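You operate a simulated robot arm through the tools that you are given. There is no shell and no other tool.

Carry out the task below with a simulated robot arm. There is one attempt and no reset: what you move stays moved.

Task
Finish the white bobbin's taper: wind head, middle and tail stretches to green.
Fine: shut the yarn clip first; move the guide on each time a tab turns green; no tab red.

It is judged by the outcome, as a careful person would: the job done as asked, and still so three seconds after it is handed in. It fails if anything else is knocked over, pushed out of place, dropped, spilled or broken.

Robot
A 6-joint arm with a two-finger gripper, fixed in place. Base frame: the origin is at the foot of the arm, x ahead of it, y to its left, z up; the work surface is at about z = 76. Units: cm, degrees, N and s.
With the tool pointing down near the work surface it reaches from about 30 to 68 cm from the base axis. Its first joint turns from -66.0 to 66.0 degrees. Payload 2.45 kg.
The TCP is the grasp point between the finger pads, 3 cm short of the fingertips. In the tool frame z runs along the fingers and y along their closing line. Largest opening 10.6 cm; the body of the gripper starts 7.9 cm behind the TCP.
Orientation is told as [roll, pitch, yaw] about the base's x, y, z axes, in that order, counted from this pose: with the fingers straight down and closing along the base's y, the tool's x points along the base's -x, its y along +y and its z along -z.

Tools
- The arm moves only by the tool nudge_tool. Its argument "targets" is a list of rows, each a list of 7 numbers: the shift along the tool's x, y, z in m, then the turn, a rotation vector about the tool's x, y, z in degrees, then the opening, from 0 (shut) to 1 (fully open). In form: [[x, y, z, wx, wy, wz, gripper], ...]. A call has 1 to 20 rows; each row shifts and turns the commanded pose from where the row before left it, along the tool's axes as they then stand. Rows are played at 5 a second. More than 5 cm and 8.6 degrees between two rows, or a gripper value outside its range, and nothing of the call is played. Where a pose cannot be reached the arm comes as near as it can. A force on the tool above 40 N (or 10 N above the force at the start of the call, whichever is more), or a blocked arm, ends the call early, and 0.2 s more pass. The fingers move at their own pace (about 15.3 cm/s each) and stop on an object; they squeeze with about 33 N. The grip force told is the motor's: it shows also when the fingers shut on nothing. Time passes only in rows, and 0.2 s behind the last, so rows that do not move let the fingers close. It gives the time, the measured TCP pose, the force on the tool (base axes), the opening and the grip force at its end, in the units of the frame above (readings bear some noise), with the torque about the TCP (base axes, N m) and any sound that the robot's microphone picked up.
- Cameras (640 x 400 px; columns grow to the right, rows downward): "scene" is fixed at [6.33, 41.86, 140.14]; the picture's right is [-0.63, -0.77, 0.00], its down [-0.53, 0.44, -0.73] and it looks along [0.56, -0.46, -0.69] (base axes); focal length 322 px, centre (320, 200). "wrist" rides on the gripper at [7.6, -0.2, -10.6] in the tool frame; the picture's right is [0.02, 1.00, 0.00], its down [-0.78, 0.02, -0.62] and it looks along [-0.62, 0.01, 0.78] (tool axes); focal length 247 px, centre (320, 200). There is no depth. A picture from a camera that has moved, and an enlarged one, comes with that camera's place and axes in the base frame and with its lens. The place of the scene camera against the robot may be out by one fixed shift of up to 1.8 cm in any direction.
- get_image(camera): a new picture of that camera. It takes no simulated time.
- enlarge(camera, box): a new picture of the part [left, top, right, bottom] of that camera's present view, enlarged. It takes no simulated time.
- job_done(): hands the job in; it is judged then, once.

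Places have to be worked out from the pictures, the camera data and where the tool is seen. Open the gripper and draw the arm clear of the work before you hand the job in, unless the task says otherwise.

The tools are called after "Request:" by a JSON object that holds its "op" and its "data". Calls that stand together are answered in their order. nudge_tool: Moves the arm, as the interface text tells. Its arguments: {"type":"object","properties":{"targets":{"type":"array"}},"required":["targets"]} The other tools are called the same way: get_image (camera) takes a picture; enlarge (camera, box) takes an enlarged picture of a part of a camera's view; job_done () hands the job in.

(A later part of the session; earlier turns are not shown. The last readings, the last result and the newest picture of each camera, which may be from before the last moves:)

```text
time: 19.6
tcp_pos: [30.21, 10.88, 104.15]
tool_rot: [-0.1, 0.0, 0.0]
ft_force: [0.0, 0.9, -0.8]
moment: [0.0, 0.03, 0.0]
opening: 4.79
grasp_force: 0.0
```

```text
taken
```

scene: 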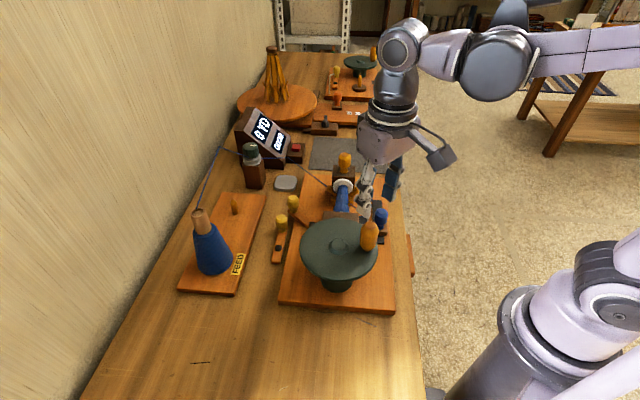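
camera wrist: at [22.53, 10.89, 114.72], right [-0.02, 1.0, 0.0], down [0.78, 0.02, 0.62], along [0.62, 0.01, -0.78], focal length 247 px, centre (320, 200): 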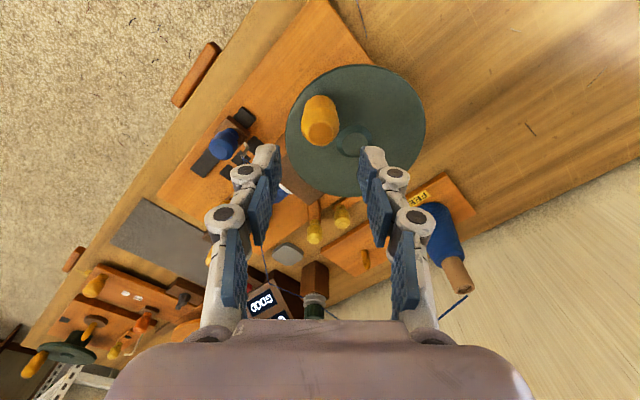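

Request:
{"op": "enlarge", "data": {"camera": "wrist", "box": [270, 50, 440, 210]}}

Request:
{"op": "enlarge", "data": {"camera": "wrist", "box": [170, 90, 290, 200]}}

Request:
{"op": "enlarge", "data": {"camera": "scene", "box": [230, 90, 310, 170]}}

```text
2.50 times, centred on (355, 130) of wrist
camera zoom: at [22.53, 10.89, 114.72], right [-0.02, 1.0, 0.0], down [0.78, 0.02, 0.62], along [0.62, 0.01, -0.78], focal length 617 px, centre (232, 375)
```

zoom: 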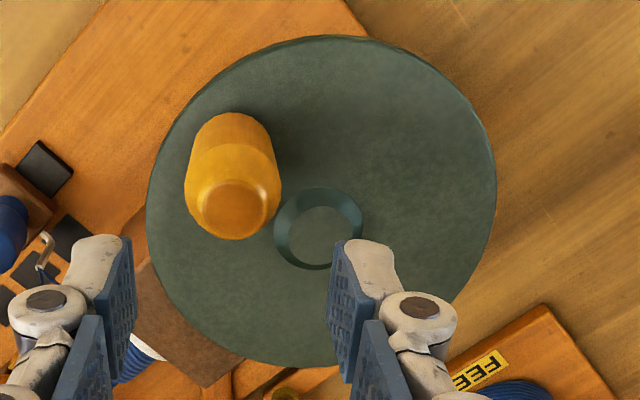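

```text
3.64 times, centred on (230, 145) of wrist
camera zoom: at [22.53, 10.89, 114.72], right [-0.02, 1.0, 0.0], down [0.78, 0.02, 0.62], along [0.62, 0.01, -0.78], focal length 898 px, centre (647, 400)
```

zoom: 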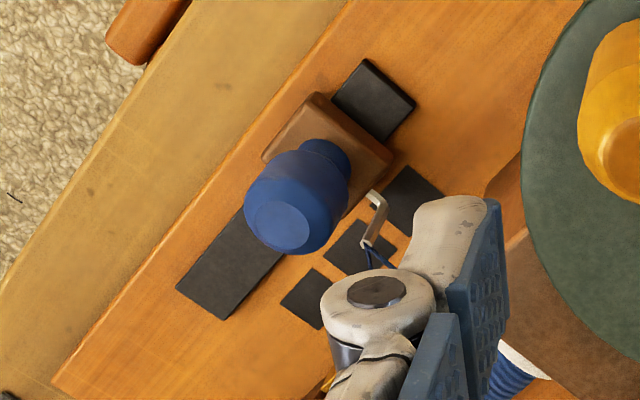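

```text
5.00 times, centred on (270, 130) of scene
camera zoom: at [6.33, 41.86, 140.14], right [-0.63, -0.77, 0.0], down [-0.53, 0.44, -0.73], along [0.56, -0.46, -0.69], focal length 1609 px, centre (570, 550)
```

zoom: 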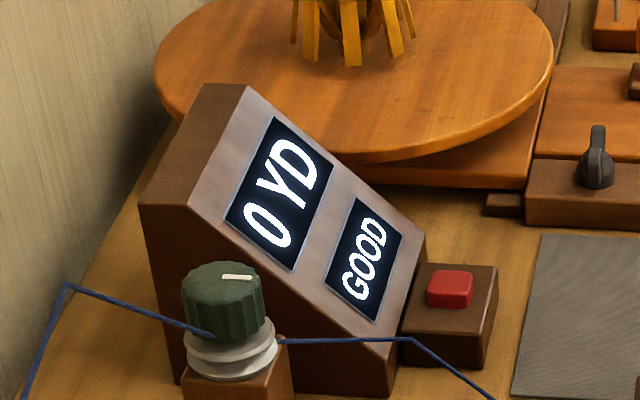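

Handle axis ≈ (30.7, 11.1), diameter ~3.4 cm, top z≈95.6; hub ≈ (34.2, 14.7); so crank radius ≈ 5 cm. I lower around the handle and close on it.

Request:
{"op": "nudge_tool", "data": {"targets": [[-0.005, 0.002, 0.03, 0, 0, 0, 0.5], [0, 0, 0.03, 0, 0, 0, 0.5], [0, 0, 0.02, 0, 0, 0, 0.5], [0, 0, 0.01, 0, 0, 0, 0.5], [0, 0, 0, 0, 0, 0, 0.5]]}}

Request:
{"op": "get_image", "data": {"camera": "wrist"}}

Request:
{"op": "enlarge", "data": {"camera": "scene", "box": [280, 150, 420, 290]}}

```text
time: 20.8
tcp_pos: [30.97, 11.27, 95.01]
tool_rot: [0.0, 0.0, 0.0]
ft_force: [-0.1, 0.5, -0.8]
moment: [-0.02, -0.01, 0.05]
opening: 5.31
grasp_force: 0.1
```

```text
taken
camera wrist: at [23.12, 11.21, 105.64], right [-0.02, 1.0, 0.0], down [0.78, 0.02, 0.62], along [0.62, 0.01, -0.78], focal length 247 px, centre (320, 200)
```

wrist: 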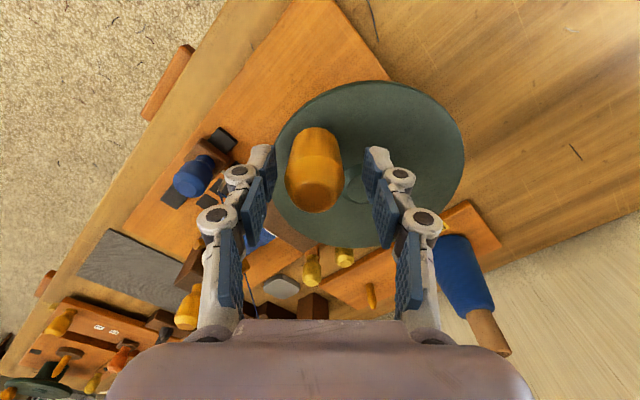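

```text
2.86 times, centred on (350, 220) of scene
camera zoom: at [6.33, 41.86, 140.14], right [-0.63, -0.77, 0.0], down [-0.53, 0.44, -0.73], along [0.56, -0.46, -0.69], focal length 920 px, centre (234, 143)
```

zoom: 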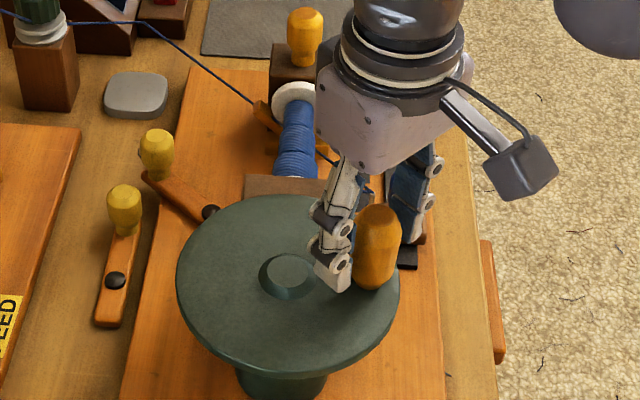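

The handle lies between the fingers (top about (30.5, 11.1)). I close on it.

Request:
{"op": "nudge_tool", "data": {"targets": [[0.003, -0.001, 0, 0, 0, 0, 0.5], [0, 0, 0, 0, 0, 0, 0.3], [0, 0, 0, 0, 0, 0, 0.1], [0, 0, 0, 0, 0, 0, 0.1], [0, 0, 0, 0, 0, 0, 0.1]]}}

Request:
{"op": "get_image", "data": {"camera": "wrist"}}

Request:
{"op": "enlarge", "data": {"camera": "scene", "box": [230, 90, 310, 170]}}

```text
time: 22.0
tcp_pos: [30.6, 11.17, 95.09]
tool_rot: [0.0, 0.0, 0.0]
ft_force: [-1.4, -0.5, -0.3]
moment: [-0.02, -0.03, 0.0]
opening: 3.0
grasp_force: 45.2
```

```text
taken
camera wrist: at [22.78, 11.11, 105.69], right [-0.02, 1.0, 0.0], down [0.78, 0.02, 0.62], along [0.62, 0.01, -0.78], focal length 247 px, centre (320, 200)
```

wrist: 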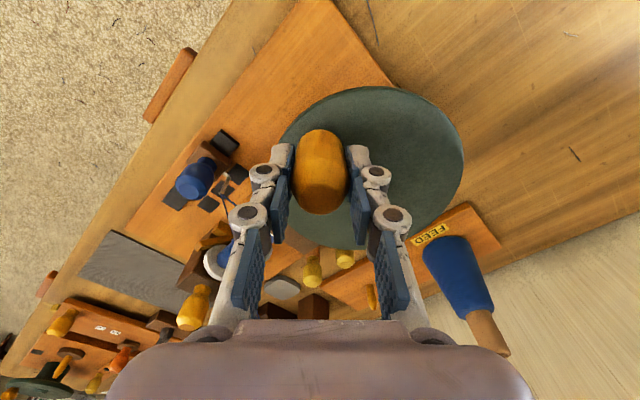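

```text
5.00 times, centred on (270, 130) of scene
camera zoom: at [6.32, 41.86, 140.14], right [-0.63, -0.77, 0.0], down [-0.53, 0.44, -0.73], along [0.56, -0.46, -0.69], focal length 1609 px, centre (570, 550)
```

zoom: 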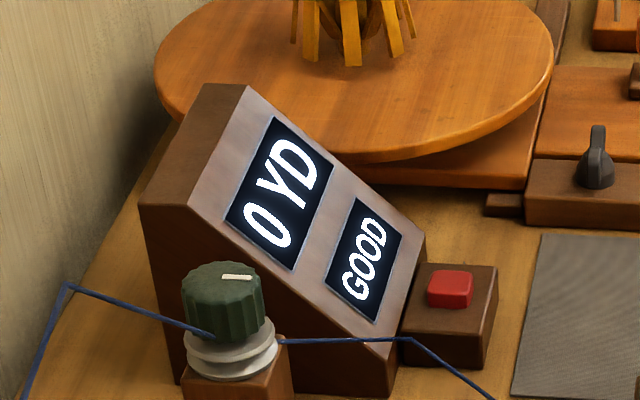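

Handle gripped (3.0 cm). I try a first gentle 21° clockwise (from above) about the hub and read the forces.

Request:
{"op": "nudge_tool", "data": {"targets": [[0.0041, 0.0045, 0, 0, 0, 0, 0.1], [0.0035, 0.005, 0, 0, 0, 0, 0.1], [0.0029, 0.0054, 0, 0, 0, 0, 0.1]]}}

Request:
{"op": "enlarge", "data": {"camera": "scene", "box": [230, 90, 310, 170]}}

Request:
{"op": "get_image", "data": {"camera": "wrist"}}

```text
time: 22.8
tcp_pos: [29.53, 12.75, 95.16]
tool_rot: [0.1, -0.1, -0.1]
ft_force: [7.3, 2.8, -22.7]
moment: [0.1, 0.56, 0.03]
opening: 3.02
grasp_force: 45.2
```

```text
5.00 times, centred on (270, 130) of scene
camera zoom: at [6.37, 41.88, 140.13], right [-0.63, -0.77, 0.0], down [-0.53, 0.44, -0.73], along [0.56, -0.46, -0.69], focal length 1609 px, centre (570, 550)
```

zoom: 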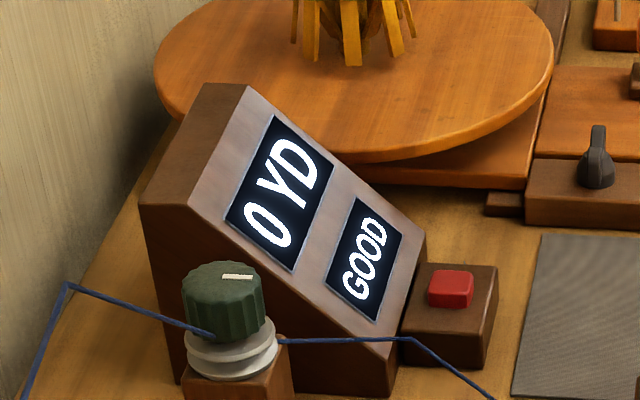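

```text
taken
camera wrist: at [21.77, 12.62, 105.67], right [-0.02, 1.0, 0.0], down [0.78, 0.02, 0.62], along [0.62, 0.01, -0.78], focal length 247 px, centre (320, 200)
```

wrist: 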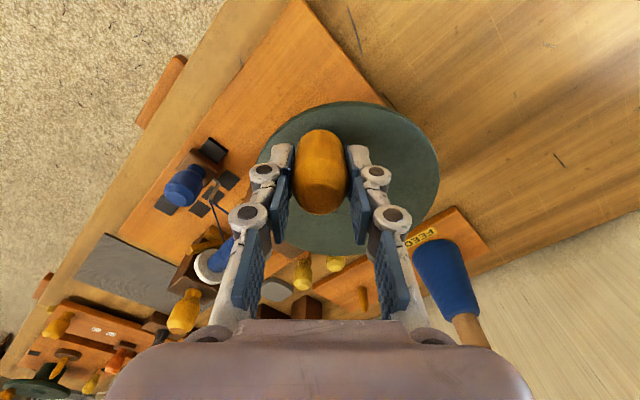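

The wheel turned with it; a vertical force of −23 N appeared though. I hold still a moment to see if that is lasting.

Request:
{"op": "nudge_tool", "data": {"targets": [[0, 0, 0, 0, 0, 0, 0.1], [0, 0, 0, 0, 0, 0, 0.1]]}}

Request:
{"op": "enlarge", "data": {"camera": "wrist", "box": [150, 110, 310, 230]}}

Request:
{"op": "enlarge", "data": {"camera": "scene", "box": [280, 150, 420, 290]}}

```text
time: 23.4
tcp_pos: [29.64, 12.66, 95.06]
tool_rot: [0.2, -0.1, 0.0]
ft_force: [7.3, 3.7, -31.1]
moment: [0.04, -0.59, -0.01]
opening: 2.99
grasp_force: 45.0
```

```text
3.33 times, centred on (230, 170) of wrist
camera zoom: at [21.77, 12.62, 105.68], right [-0.02, 1.0, 0.0], down [0.78, 0.02, 0.62], along [0.62, 0.01, -0.78], focal length 823 px, centre (620, 300)
```

zoom: 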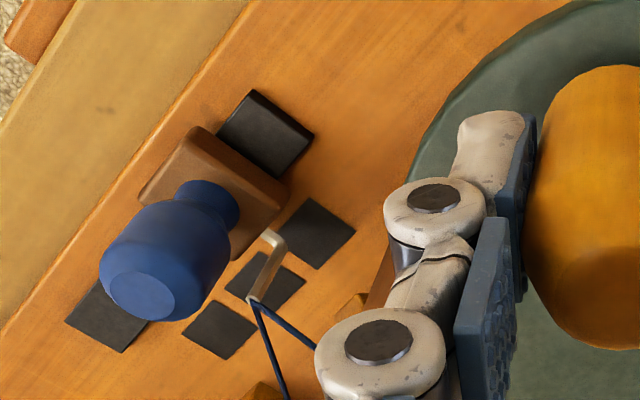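

```text
2.86 times, centred on (350, 220) of scene
camera zoom: at [6.38, 41.88, 140.13], right [-0.63, -0.77, 0.0], down [-0.53, 0.44, -0.73], along [0.56, -0.46, -0.69], focal length 920 px, centre (234, 143)
```

zoom: 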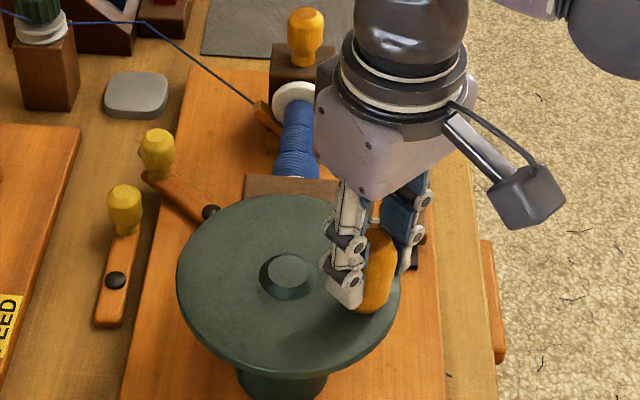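

A lasting pull: inward ~8 N (my circle is a bit too wide there) and −31 N vertically. I let go, settle and see where the tool rests freely.

Request:
{"op": "nudge_tool", "data": {"targets": [[0, 0, 0, 0, 0, 0, 0.4], [0, 0, 0, 0, 0, 0, 0.4], [0, 0, 0, 0, 0, 0, 0.4]]}}

Request:
{"op": "get_image", "data": {"camera": "wrist"}}

Request:
{"op": "enlarge", "data": {"camera": "scene", "box": [280, 150, 420, 290]}}

```text
time: 24.2
tcp_pos: [29.55, 12.54, 95.13]
tool_rot: [0.0, 0.0, 0.0]
ft_force: [-0.1, 0.9, -0.5]
moment: [0.01, -0.01, -0.01]
opening: 4.24
grasp_force: 0.1
```

```text
taken
camera wrist: at [21.73, 12.6, 105.74], right [-0.02, 1.0, 0.0], down [0.78, 0.02, 0.62], along [0.62, 0.01, -0.78], focal length 247 px, centre (320, 200)
```

wrist: 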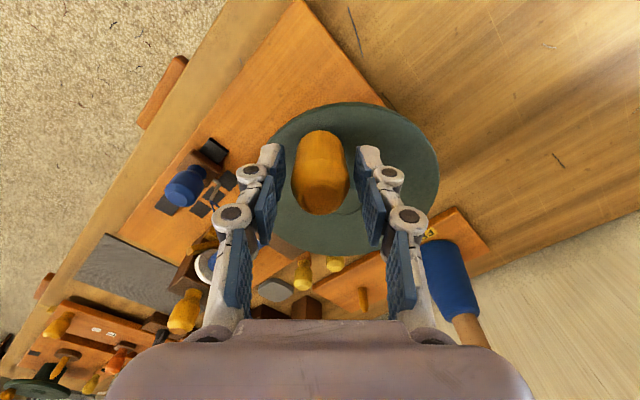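

```text
2.86 times, centred on (350, 220) of scene
camera zoom: at [6.33, 41.86, 140.14], right [-0.63, -0.77, 0.0], down [-0.53, 0.44, -0.73], along [0.56, -0.46, -0.69], focal length 920 px, centre (234, 143)
```

zoom: 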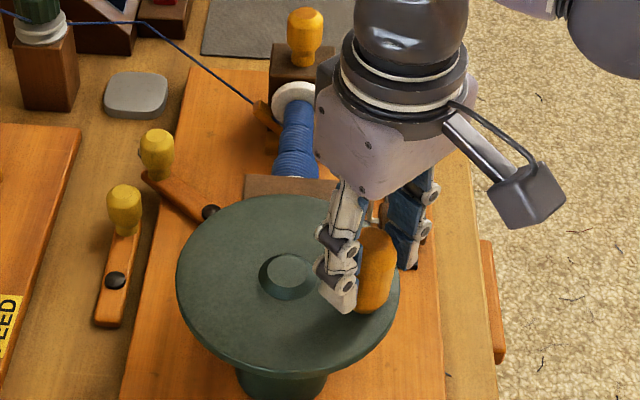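

Free of the handle the forces vanish; the finger squeeze scales with how far I close below the object (≈23 N/cm), so a softer grip (command ≈2.5 cm) will let it slip instead of straining. I regrip softly and turn a further 45° clockwise.

Request:
{"op": "nudge_tool", "data": {"targets": [[0, 0, 0, 0, 0, 0, 0.23], [0, 0, 0, 0, 0, 0, 0.23], [0.0036, 0.01255, 0, 0, 0, 0, 0.23], [0.00023, 0.01305, 0, 0, 0, 0, 0.23], [-0.00316, 0.01267, 0, 0, 0, 0, 0.23]]}}

Request:
{"op": "get_image", "data": {"camera": "wrist"}}

Request:
{"op": "get_image", "data": {"camera": "scene"}}

Request:
{"op": "enlarge", "data": {"camera": "scene", "box": [230, 90, 310, 170]}}

```text
time: 25.4
tcp_pos: [29.35, 16.61, 95.04]
tool_rot: [0.1, 0.2, 0.1]
ft_force: [-9.7, 2.4, 26.4]
moment: [0.23, 0.75, 0.03]
opening: 3.01
grasp_force: 45.2
```

```text
taken
camera wrist: at [21.58, 16.49, 105.76], right [-0.02, 1.0, 0.0], down [0.78, 0.02, 0.62], along [0.62, 0.02, -0.79], focal length 247 px, centre (320, 200)
```

wrist: 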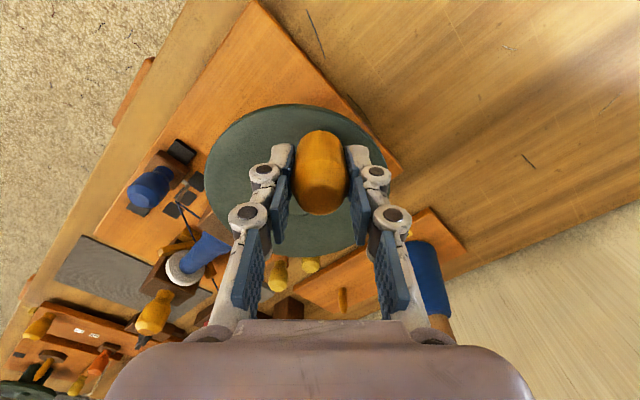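

```text
taken
```

scene: 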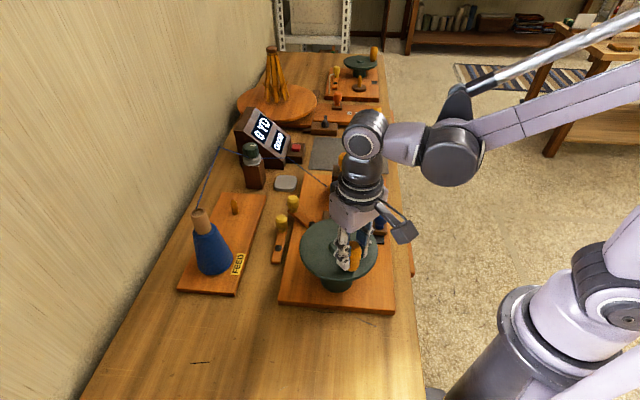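

```text
5.00 times, centred on (270, 130) of scene
camera zoom: at [6.28, 41.85, 140.15], right [-0.63, -0.77, 0.0], down [-0.53, 0.44, -0.73], along [0.56, -0.46, -0.69], focal length 1609 px, centre (570, 550)
```

zoom: 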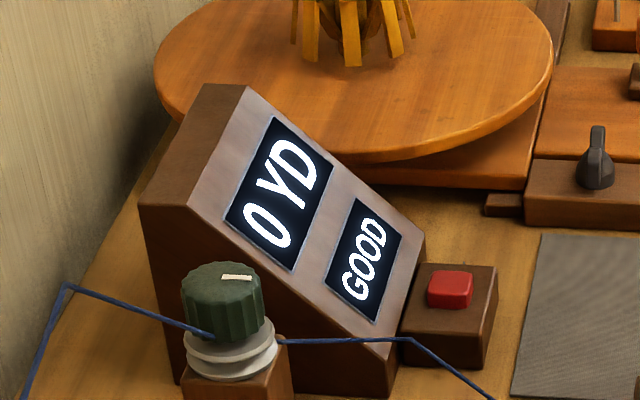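

The squeeze stays high and my circle is not exact, so a rigid grip strains. Since the wheel turns lightly, I'll instead push the handle round from behind with shut fingers, which tolerates hub error. First release, rise and set down behind the handle.

Request:
{"op": "nudge_tool", "data": {"targets": [[0, 0, 0, 0, 0, 0, 0.5], [0, 0, 0, 0, 0, 0, 0.5], [0, 0, -0.04, 0, 0, 0, 0.5], [0, 0, -0.03, 0, 0, 0, 0.3], [0.001, -0.015, 0, 0, 0, 0, 0], [0.001, -0.017, 0, 0, 0, 0, 0], [0, 0, 0, 0, 0, 0, 0]]}}

Request:
{"op": "get_image", "data": {"camera": "wrist"}}

Request:
{"op": "enlarge", "data": {"camera": "scene", "box": [280, 150, 420, 290]}}

```text
time: 27.0
tcp_pos: [29.36, 13.27, 102.12]
tool_rot: [0.0, 0.0, 0.0]
ft_force: [-0.6, -0.5, 0.9]
moment: [-0.02, 0.0, 0.01]
opening: 0.01
grasp_force: 28.4
```

```text
taken
camera wrist: at [21.46, 13.17, 112.77], right [-0.02, 1.0, 0.0], down [0.78, 0.02, 0.62], along [0.62, 0.01, -0.78], focal length 247 px, centre (320, 200)
```

wrist: 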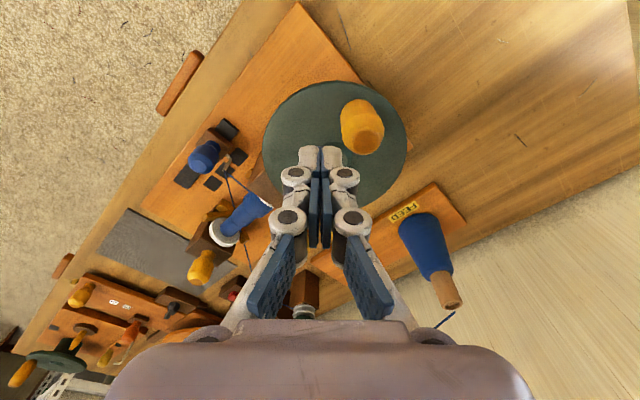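

```text
2.86 times, centred on (350, 220) of scene
camera zoom: at [6.33, 41.86, 140.14], right [-0.63, -0.77, 0.0], down [-0.53, 0.44, -0.73], along [0.56, -0.46, -0.69], focal length 920 px, centre (234, 143)
```

zoom: 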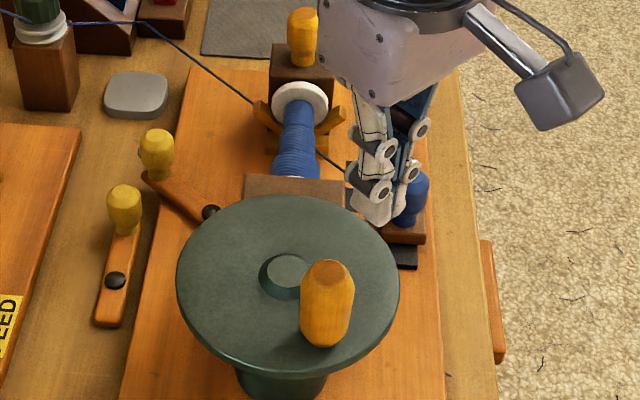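

Handle now at ≈(29.5, 16.6), tool behind it at (29.4, 13.3) with fingers shut. I lower to handle height and check.

Request:
{"op": "nudge_tool", "data": {"targets": [[0, 0, 0.03, 0, 0, 0, 0], [0, 0, 0.03, 0, 0, 0, 0], [0, 0, 0.01, 0, 0, 0, 0], [0, 0, 0, 0, 0, 0, 0]]}}

Request:
{"op": "get_image", "data": {"camera": "wrist"}}

Request:
{"op": "enlarge", "data": {"camera": "scene", "box": [280, 150, 420, 290]}}

```text
time: 28.0
tcp_pos: [29.24, 13.19, 95.08]
tool_rot: [0.0, 0.0, 0.0]
ft_force: [-0.2, 0.6, 0.6]
moment: [0.01, -0.01, 0.04]
opening: 0.01
grasp_force: 28.8
```

```text
taken
camera wrist: at [21.45, 13.18, 105.67], right [-0.02, 1.0, 0.0], down [0.78, 0.02, 0.62], along [0.62, 0.01, -0.78], focal length 247 px, centre (320, 200)
```

wrist: 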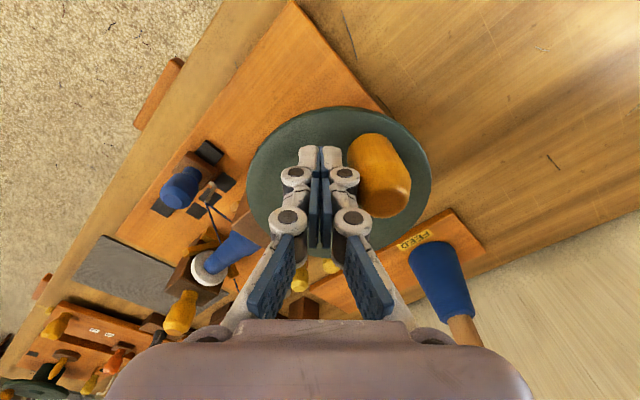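

```text
2.86 times, centred on (350, 220) of scene
camera zoom: at [6.33, 41.86, 140.14], right [-0.63, -0.77, 0.0], down [-0.53, 0.44, -0.73], along [0.56, -0.46, -0.69], focal length 920 px, centre (234, 143)
```

zoom: 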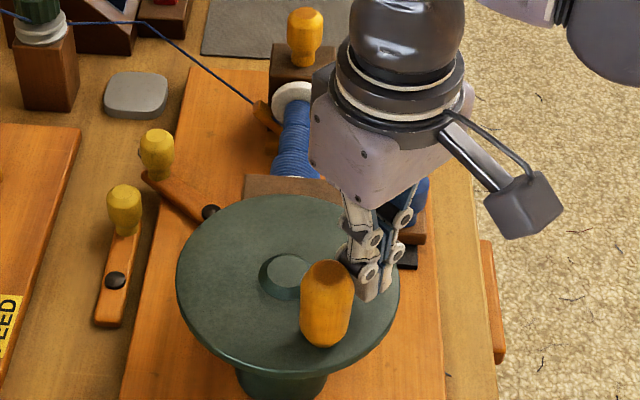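

Tool sits just behind the handle. I push clockwise along the circle for 120° at 15° per row.

Request:
{"op": "nudge_tool", "data": {"targets": [[0.00243, 0.01309, 0, 0, 0, 0, 0], [-0.00104, 0.01327, 0, 0, 0, 0, 0], [-0.00445, 0.01255, 0, 0, 0, 0, 0], [-0.00754, 0.01098, 0, 0, 0, 0, 0], [-0.01012, 0.00864, 0, 0, 0, 0, 0], [-0.01202, 0.00573, 0, 0, 0, 0, 0], [-0.01309, 0.00243, 0, 0, 0, 0, 0], [-0.01327, -0.00104, 0, 0, 0, 0, 0]]}}

Request:
{"op": "get_image", "data": {"camera": "wrist"}}

Request:
{"op": "get_image", "data": {"camera": "scene"}}

Request:
{"op": "enlarge", "data": {"camera": "scene", "box": [230, 90, 310, 170]}}

```text
time: 29.8
tcp_pos: [35.29, 19.85, 95.06]
tool_rot: [0.0, -0.1, -0.1]
ft_force: [-0.6, 0.6, 0.8]
moment: [-0.01, -0.02, 0.03]
opening: 0.03
grasp_force: 28.9
```

```text
taken
camera wrist: at [27.45, 19.75, 105.69], right [-0.02, 1.0, 0.0], down [0.78, 0.02, 0.62], along [0.62, 0.01, -0.78], focal length 247 px, centre (320, 200)
```

wrist: 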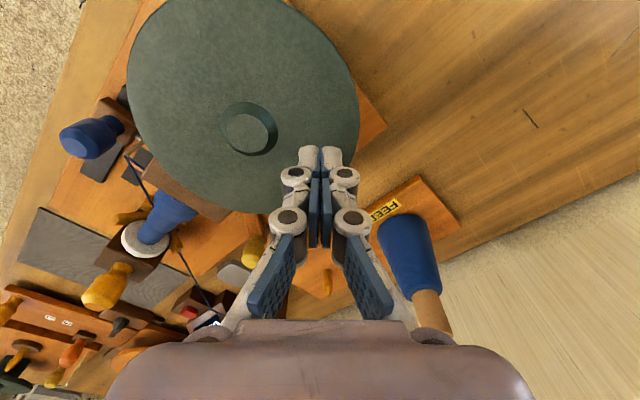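

```text
taken
```

scene: 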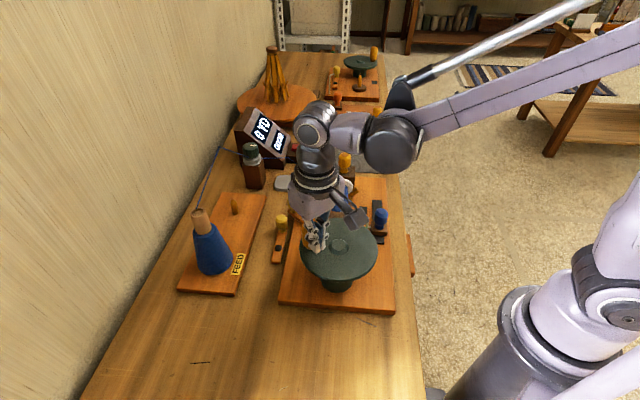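

```text
5.00 times, centred on (270, 130) of scene
camera zoom: at [6.33, 41.86, 140.14], right [-0.63, -0.77, 0.0], down [-0.53, 0.44, -0.73], along [0.56, -0.46, -0.69], focal length 1609 px, centre (570, 550)
```

zoom: 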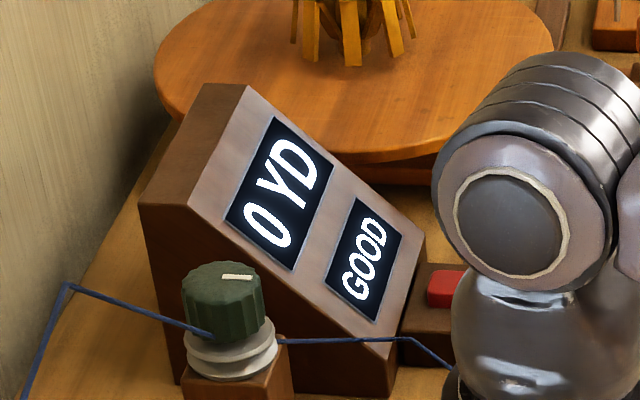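

No strain at all. Still 0 YD; I carry on the push another 180°.

Request:
{"op": "nudge_tool", "data": {"targets": [[-0.01255, -0.00445, 0, 0, 0, 0, 0], [-0.01098, -0.00754, 0, 0, 0, 0, 0], [-0.00864, -0.01012, 0, 0, 0, 0, 0], [-0.00573, -0.01202, 0, 0, 0, 0, 0], [-0.00243, -0.01309, 0, 0, 0, 0, 0], [0.00104, -0.01327, 0, 0, 0, 0, 0], [0.00445, -0.01255, 0, 0, 0, 0, 0], [0.00754, -0.01098, 0, 0, 0, 0, 0], [0.01012, -0.00864, 0, 0, 0, 0, 0], [0.01202, -0.00573, 0, 0, 0, 0, 0], [0.01309, -0.00243, 0, 0, 0, 0, 0], [0.01327, 0.00104, 0, 0, 0, 0, 0]]}}

Request:
{"op": "get_image", "data": {"camera": "wrist"}}

Request:
{"op": "get_image", "data": {"camera": "scene"}}

Request:
{"op": "enlarge", "data": {"camera": "scene", "box": [230, 90, 310, 170]}}

```text
time: 32.4
tcp_pos: [32.88, 9.86, 95.06]
tool_rot: [0.1, 0.0, -0.1]
ft_force: [0.7, 0.2, -0.4]
moment: [0.02, -0.03, 0.0]
opening: 0.0
grasp_force: 28.3
```

```text
taken
camera wrist: at [25.15, 9.76, 105.69], right [-0.02, 1.0, 0.0], down [0.78, 0.02, 0.62], along [0.62, 0.01, -0.78], focal length 247 px, centre (320, 200)
```

wrist: 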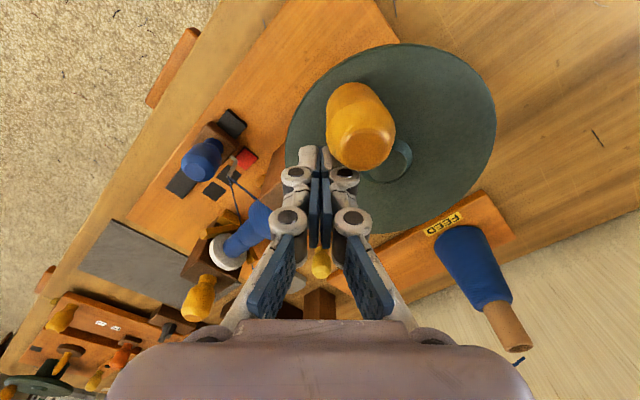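

```text
taken
```

scene: 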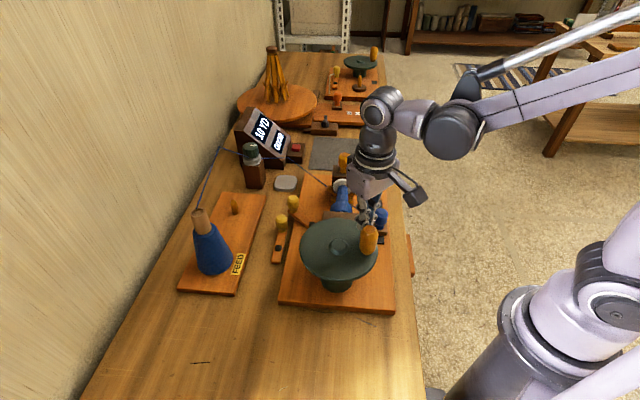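

```text
5.00 times, centred on (270, 130) of scene
camera zoom: at [6.33, 41.86, 140.14], right [-0.63, -0.77, 0.0], down [-0.53, 0.44, -0.73], along [0.56, -0.46, -0.69], focal length 1609 px, centre (570, 550)
```

zoom: 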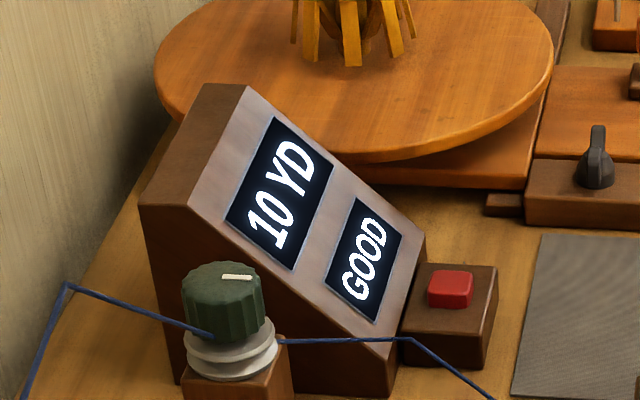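

A tab shows red and the counter reads 10 YD. I look closely before doing anything more.

Request:
{"op": "enlarge", "data": {"camera": "wrist", "box": [160, 90, 300, 220]}}

Request:
{"op": "enlarge", "data": {"camera": "scene", "box": [310, 150, 410, 260]}}

```text
3.08 times, centred on (230, 155) of wrist
camera zoom: at [25.15, 9.76, 105.69], right [-0.02, 1.0, 0.0], down [0.78, 0.02, 0.62], along [0.62, 0.01, -0.78], focal length 760 px, centre (597, 338)
```

zoom: 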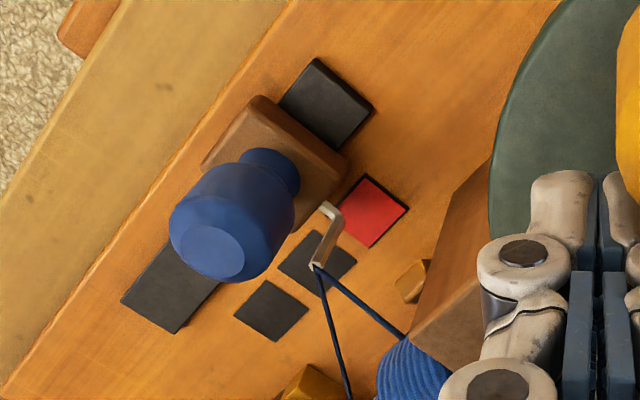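

```text
3.64 times, centred on (360, 205) of scene
camera zoom: at [6.33, 41.86, 140.14], right [-0.63, -0.77, 0.0], down [-0.53, 0.44, -0.73], along [0.56, -0.46, -0.69], focal length 1170 px, centre (174, 182)
```

zoom: 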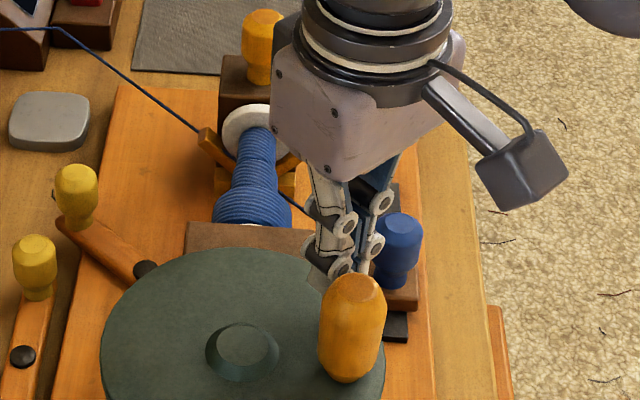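

The first tab went past green to red within one turn: 10 YD per turn is much coarser than expected, and the tab was not watchable at my last two stops. I'll try to wind back: rise, go to the other side of the handle and push it counter-clockwise in small steps, checking the tab each time.

Request:
{"op": "nudge_tool", "data": {"targets": [[0, 0, -0.04, 0, 0, 0, 0], [0, 0, -0.03, 0, 0, 0, 0], [0.0127, 0.0177, 0, 0, 0, 0, 0], [0.0127, 0.0177, 0, 0, 0, 0, 0], [0.0127, 0.018, 0, 0, 0, 0, 0], [0, 0, 0, 0, 0, 0, 0]]}}

Request:
{"op": "get_image", "data": {"camera": "wrist"}}

Request:
{"op": "enlarge", "data": {"camera": "scene", "box": [280, 150, 420, 290]}}

Request:
{"op": "enlarge", "data": {"camera": "wrist", "box": [160, 90, 300, 220]}}

```text
time: 33.8
tcp_pos: [29.21, 15.18, 102.14]
tool_rot: [-0.1, -0.1, -0.1]
ft_force: [0.3, 0.8, -0.3]
moment: [0.01, -0.02, 0.0]
opening: 0.0
grasp_force: 28.6
```

```text
taken
camera wrist: at [21.42, 15.12, 112.69], right [-0.02, 1.0, 0.0], down [0.78, 0.02, 0.62], along [0.62, 0.01, -0.78], focal length 247 px, centre (320, 200)
```

wrist: 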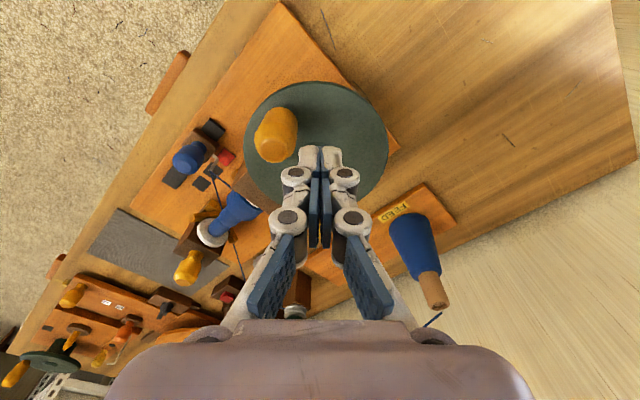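

```text
2.86 times, centred on (350, 220) of scene
camera zoom: at [6.33, 41.86, 140.14], right [-0.63, -0.77, 0.0], down [-0.53, 0.44, -0.73], along [0.56, -0.46, -0.69], focal length 920 px, centre (234, 143)
```

zoom: 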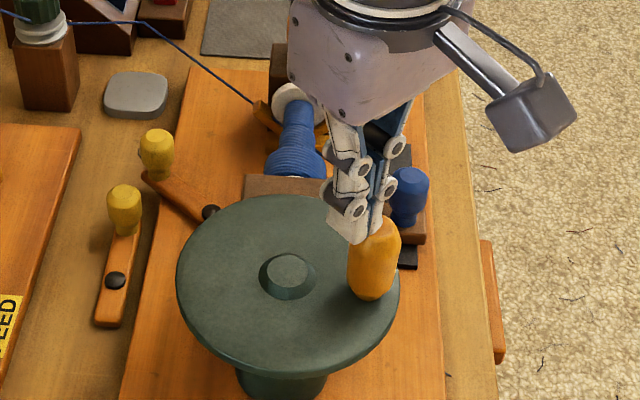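

```text
3.08 times, centred on (230, 155) of wrist
camera zoom: at [21.42, 15.12, 112.69], right [-0.02, 1.0, 0.0], down [0.78, 0.02, 0.62], along [0.62, 0.01, -0.78], focal length 760 px, centre (597, 338)
```

zoom: 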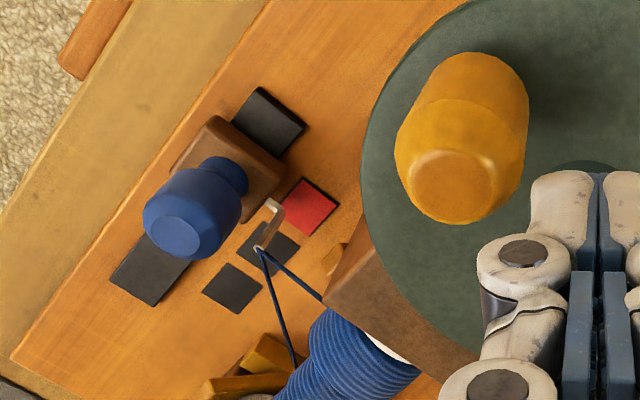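

Handle at ≈(30.2, 11.6). I lower on its clockwise side and push it back ~30°.

Request:
{"op": "nudge_tool", "data": {"targets": [[0, 0, 0.03, 0, 0, 0, 0], [0, 0, 0.03, 0, 0, 0, 0], [0, 0, 0.01, 0, 0, 0, 0], [-0.00016, -0.00889, 0, 0, 0, 0, 0], [-0.0017, -0.00873, 0, 0, 0, 0, 0], [-0.00318, -0.0083, 0, 0, 0, 0, 0], [-0.00458, -0.00762, 0, 0, 0, 0, 0]]}}

Request:
{"op": "get_image", "data": {"camera": "wrist"}}

Request:
{"op": "enlarge", "data": {"camera": "wrist", "box": [160, 90, 300, 220]}}

Request:
{"op": "enlarge", "data": {"camera": "scene", "box": [230, 90, 310, 170]}}

```text
time: 35.4
tcp_pos: [30.25, 11.88, 95.02]
tool_rot: [-0.1, 0.0, 0.0]
ft_force: [0.7, 0.0, -0.5]
moment: [0.0, 0.0, 0.01]
opening: 0.0
grasp_force: 28.6
```

```text
taken
camera wrist: at [22.42, 11.76, 105.63], right [-0.02, 1.0, 0.0], down [0.78, 0.02, 0.62], along [0.62, 0.01, -0.78], focal length 247 px, centre (320, 200)
```

wrist: 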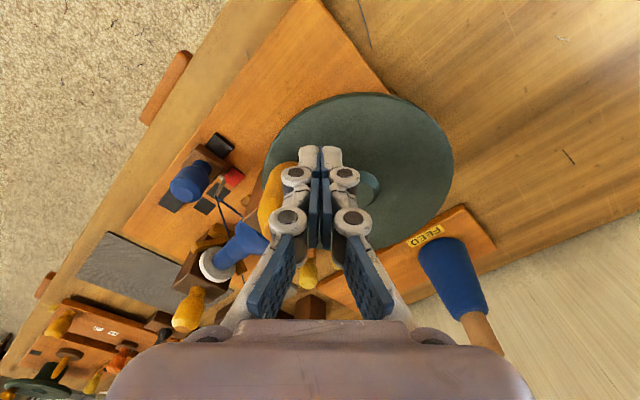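

```text
3.08 times, centred on (230, 155) of wrist
camera zoom: at [22.42, 11.76, 105.63], right [-0.02, 1.0, 0.0], down [0.78, 0.02, 0.62], along [0.62, 0.01, -0.78], focal length 760 px, centre (597, 338)
```

zoom: 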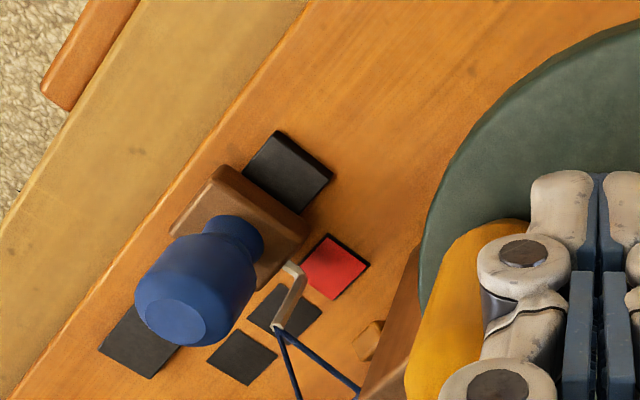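

```text
5.00 times, centred on (270, 130) of scene
camera zoom: at [6.33, 41.86, 140.14], right [-0.63, -0.77, 0.0], down [-0.53, 0.44, -0.73], along [0.56, -0.46, -0.69], focal length 1609 px, centre (570, 550)
```

zoom: 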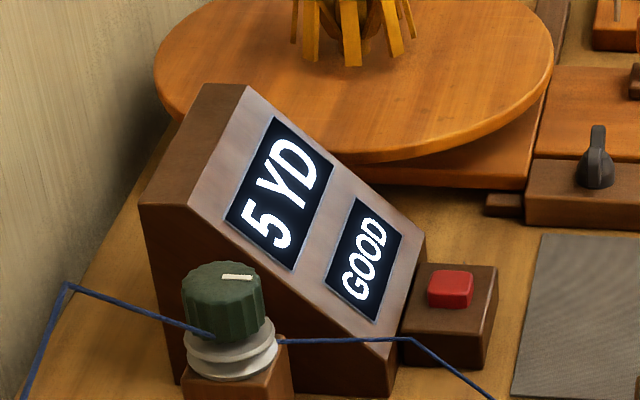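

Counter fell to 5 YD (it seems to step by 5, at ~10 YD per turn), so turning back unwinds. I keep unwinding in 20° steps and watch the tab.

Request:
{"op": "nudge_tool", "data": {"targets": [[-0.00583, -0.00671, 0, 0, 0, 0, 0], [-0.00691, -0.00559, 0, 0, 0, 0, 0]]}}

Request:
{"op": "enlarge", "data": {"camera": "wrist", "box": [160, 90, 300, 220]}}

Request:
{"op": "enlarge", "data": {"camera": "scene", "box": [230, 90, 310, 170]}}

```text
time: 36.0
tcp_pos: [31.45, 10.68, 94.96]
tool_rot: [0.0, 0.0, -0.1]
ft_force: [-0.9, 0.1, 0.6]
moment: [0.0, -0.01, 0.0]
opening: 0.0
grasp_force: 28.4
```

```text
3.08 times, centred on (230, 155) of wrist
camera zoom: at [23.68, 10.53, 105.63], right [-0.02, 1.0, 0.0], down [0.78, 0.02, 0.62], along [0.62, 0.01, -0.78], focal length 760 px, centre (597, 338)
```

zoom: 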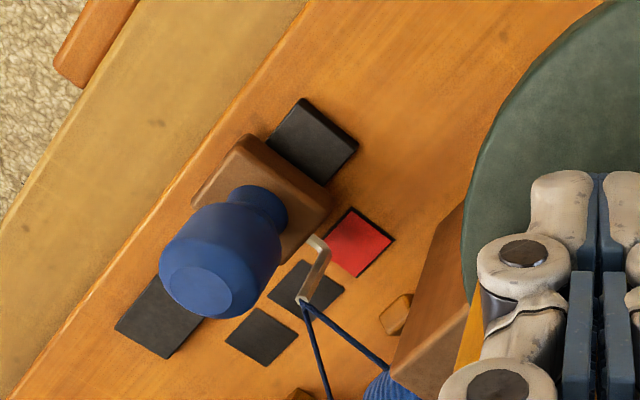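

```text
5.00 times, centred on (270, 130) of scene
camera zoom: at [6.33, 41.86, 140.14], right [-0.63, -0.77, 0.0], down [-0.53, 0.44, -0.73], along [0.56, -0.46, -0.69], focal length 1609 px, centre (570, 550)
```

zoom: 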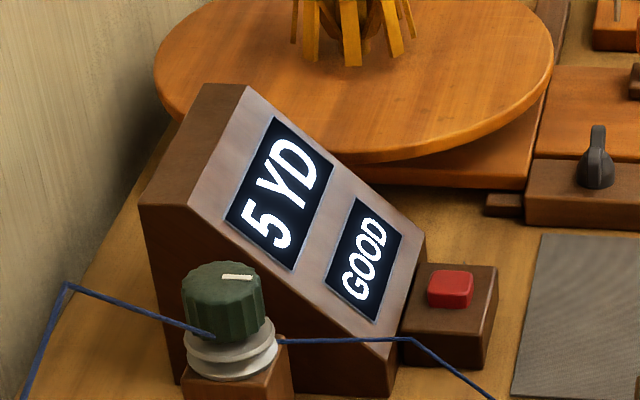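

Still red at 5 YD. I unwind on, 20° at a time.

Request:
{"op": "nudge_tool", "data": {"targets": [[-0.00778, -0.00431, 0, 0, 0, 0, 0], [-0.0084, -0.0029, 0, 0, 0, 0, 0]]}}

Request:
{"op": "enlarge", "data": {"camera": "wrist", "box": [160, 90, 300, 220]}}

Request:
{"op": "get_image", "data": {"camera": "scene"}}

```text
time: 36.6
tcp_pos: [33.22, 9.99, 95.09]
tool_rot: [-0.1, 0.0, -0.1]
ft_force: [0.1, -0.3, -0.1]
moment: [0.04, -0.05, -0.04]
opening: 0.0
grasp_force: 28.9
```

```text
3.08 times, centred on (230, 155) of wrist
camera zoom: at [25.33, 9.84, 105.7], right [-0.02, 1.0, 0.0], down [0.78, 0.02, 0.62], along [0.62, 0.01, -0.78], focal length 760 px, centre (597, 338)
```

zoom: 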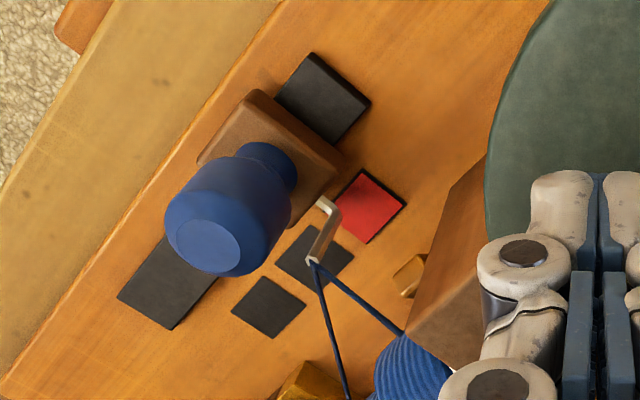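

```text
taken
```

scene: 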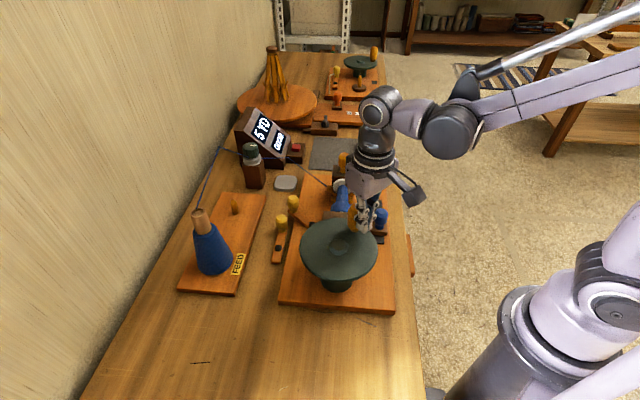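

Still red (~296° of net winding). I go on unwinding.

Request:
{"op": "nudge_tool", "data": {"targets": [[-0.00878, -0.00139, 0, 0, 0, 0, 0], [-0.00889, 0.00016, 0, 0, 0, 0, 0]]}}

Request:
{"op": "enlarge", "data": {"camera": "wrist", "box": [130, 60, 300, 220]}}

Request:
{"op": "enlarge", "data": {"camera": "scene", "box": [230, 90, 310, 170]}}

```text
time: 37.2
tcp_pos: [34.82, 9.76, 95.07]
tool_rot: [0.0, 0.1, -0.1]
ft_force: [-0.4, 0.1, -0.4]
moment: [0.0, 0.0, 0.02]
opening: 0.0
grasp_force: 28.6
```

```text
2.50 times, centred on (215, 140) of wrist
camera zoom: at [27.08, 9.72, 105.68], right [-0.02, 1.0, 0.0], down [0.78, 0.02, 0.62], along [0.62, 0.01, -0.78], focal length 617 px, centre (582, 350)
```

zoom: 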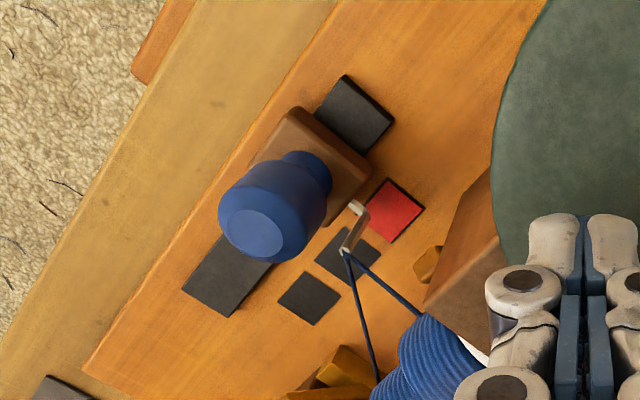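

```text
5.00 times, centred on (270, 130) of scene
camera zoom: at [6.33, 41.86, 140.14], right [-0.63, -0.77, 0.0], down [-0.53, 0.44, -0.73], along [0.56, -0.46, -0.69], focal length 1609 px, centre (570, 550)
```

zoom: 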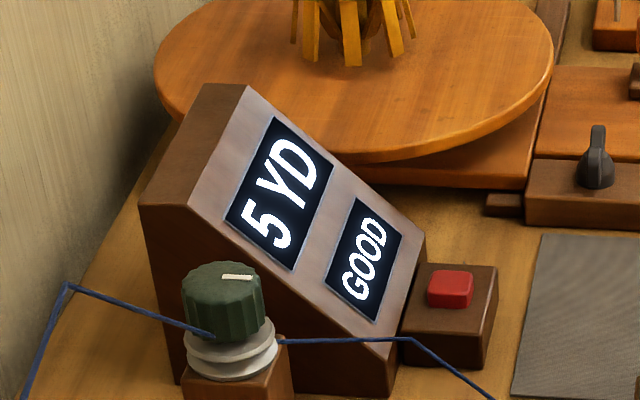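

Still red. I continue unwinding in 20° steps.

Request:
{"op": "nudge_tool", "data": {"targets": [[-0.00873, 0.0017, 0, 0, 0, 0, 0], [-0.0083, 0.00318, 0, 0, 0, 0, 0]]}}

Request:
{"op": "enlarge", "data": {"camera": "wrist", "box": [130, 60, 300, 220]}}

Request:
{"op": "enlarge", "data": {"camera": "scene", "box": [230, 90, 310, 170]}}

```text
time: 37.8
tcp_pos: [36.63, 10.31, 95.0]
tool_rot: [0.0, 0.0, 0.0]
ft_force: [0.5, 0.4, 0.2]
moment: [0.03, 0.01, 0.02]
opening: 0.01
grasp_force: 28.4
```

```text
2.50 times, centred on (215, 140) of wrist
camera zoom: at [28.85, 10.21, 105.71], right [-0.02, 1.0, 0.0], down [0.78, 0.02, 0.62], along [0.62, 0.01, -0.78], focal length 617 px, centre (582, 350)
```

zoom: 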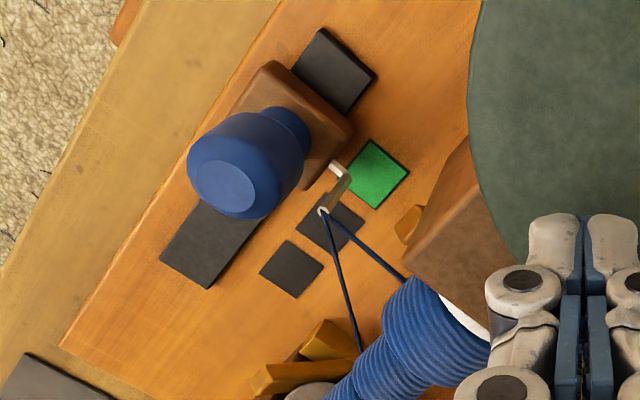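

```text
5.00 times, centred on (270, 130) of scene
camera zoom: at [6.33, 41.86, 140.14], right [-0.63, -0.77, 0.0], down [-0.53, 0.44, -0.73], along [0.56, -0.46, -0.69], focal length 1609 px, centre (570, 550)
```

zoom: 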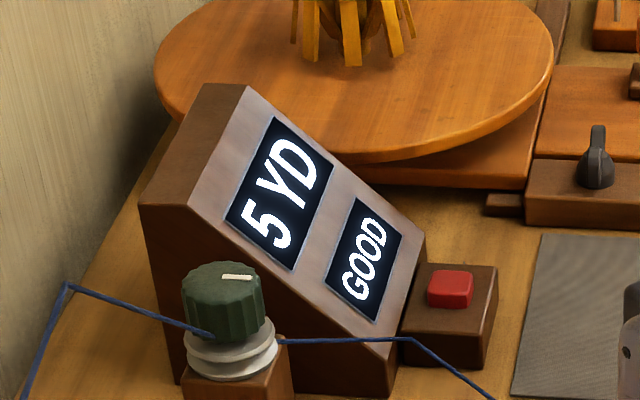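

The tab is green again at about 256° of net winding. I unwind only 6° more for margin inside the green band and check it stays green.

Request:
{"op": "nudge_tool", "data": {"targets": [[-0.00467, 0.00259, 0, 0, 0, 0, 0], [0, 0, 0, 0, 0, 0, 0]]}}

Request:
{"op": "get_image", "data": {"camera": "wrist"}}

Request:
{"op": "enlarge", "data": {"camera": "scene", "box": [280, 90, 420, 290]}}

```text
time: 38.4
tcp_pos: [37.09, 10.56, 95.13]
tool_rot: [0.0, 0.0, 0.1]
ft_force: [-1.1, 0.5, 0.1]
moment: [-0.02, 0.02, -0.02]
opening: 0.01
grasp_force: 28.9
```

```text
taken
camera wrist: at [29.26, 10.47, 105.68], right [-0.02, 1.0, 0.0], down [0.78, 0.02, 0.62], along [0.62, 0.01, -0.78], focal length 247 px, centre (320, 200)
```

wrist: 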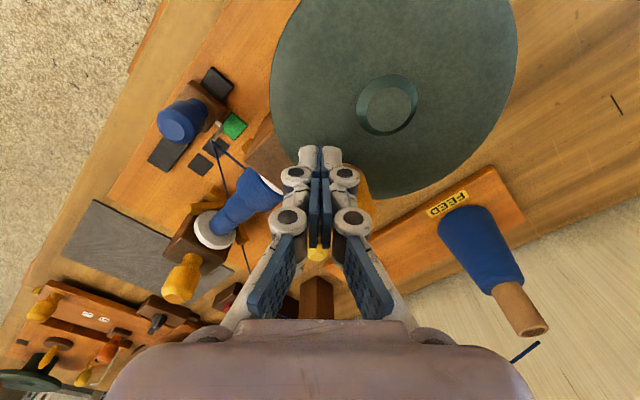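

```text
2.00 times, centred on (350, 190) of scene
camera zoom: at [6.33, 41.86, 140.14], right [-0.63, -0.77, 0.0], down [-0.53, 0.44, -0.73], along [0.56, -0.46, -0.69], focal length 644 px, centre (260, 220)
```

zoom: 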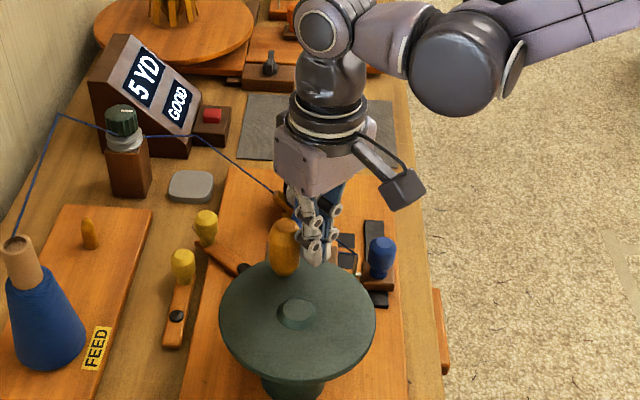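

Tab 1 is green. Now for the guide: I raise clear of the handle, turn to yaw +43° (fingers closing along the slide) and go above the blue knob.

Request:
{"op": "nudge_tool", "data": {"targets": [[0, 0, -0.04, 0, 0, 0, 0], [0, 0, -0.04, 0, 0, 0, 0], [0, 0, 0, 0, 0, -7.17, 0.2], [0, 0, 0, 0, 0, -7.17, 0.45], [0, 0, 0, 0, 0, -7.17, 0.45], [0, 0, 0, 0, 0, -7.17, 0.45], [0, 0, 0, 0, 0, -7.17, 0.45], [0, 0, 0, 0, 0, -7.17, 0.45], [0.02, -0.0241, 0, 0, 0, 0, 0.45], [0.02, -0.0241, 0, 0, 0, 0, 0.45], [0.02, -0.0241, 0, 0, 0, 0, 0.45], [0.0208, -0.024, 0, 0, 0, 0, 0.45], [0, 0, 0, 0, 0, 0, 0.45]]}}

Request:
{"op": "get_image", "data": {"camera": "wrist"}}

Request:
{"op": "get_image", "data": {"camera": "scene"}}

```text
time: 41.2
tcp_pos: [37.77, -2.14, 103.14]
tool_rot: [0.1, 0.0, 43.0]
ft_force: [0.3, -0.5, 0.5]
moment: [-0.03, 0.0, 0.01]
opening: 4.78
grasp_force: 0.0
```

```text
taken
camera wrist: at [32.14, -7.37, 113.7], right [-0.7, 0.72, 0.0], down [0.56, 0.55, 0.62], along [0.45, 0.43, -0.78], focal length 247 px, centre (320, 200)
```

wrist: 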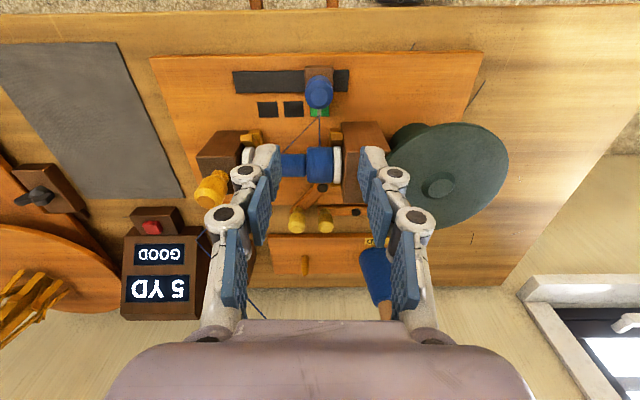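

```text
taken
```

scene: 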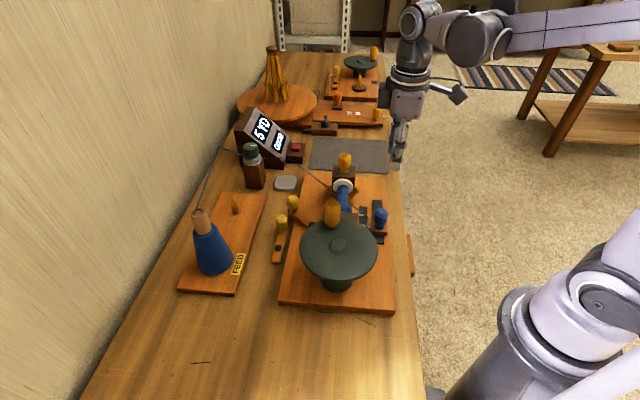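

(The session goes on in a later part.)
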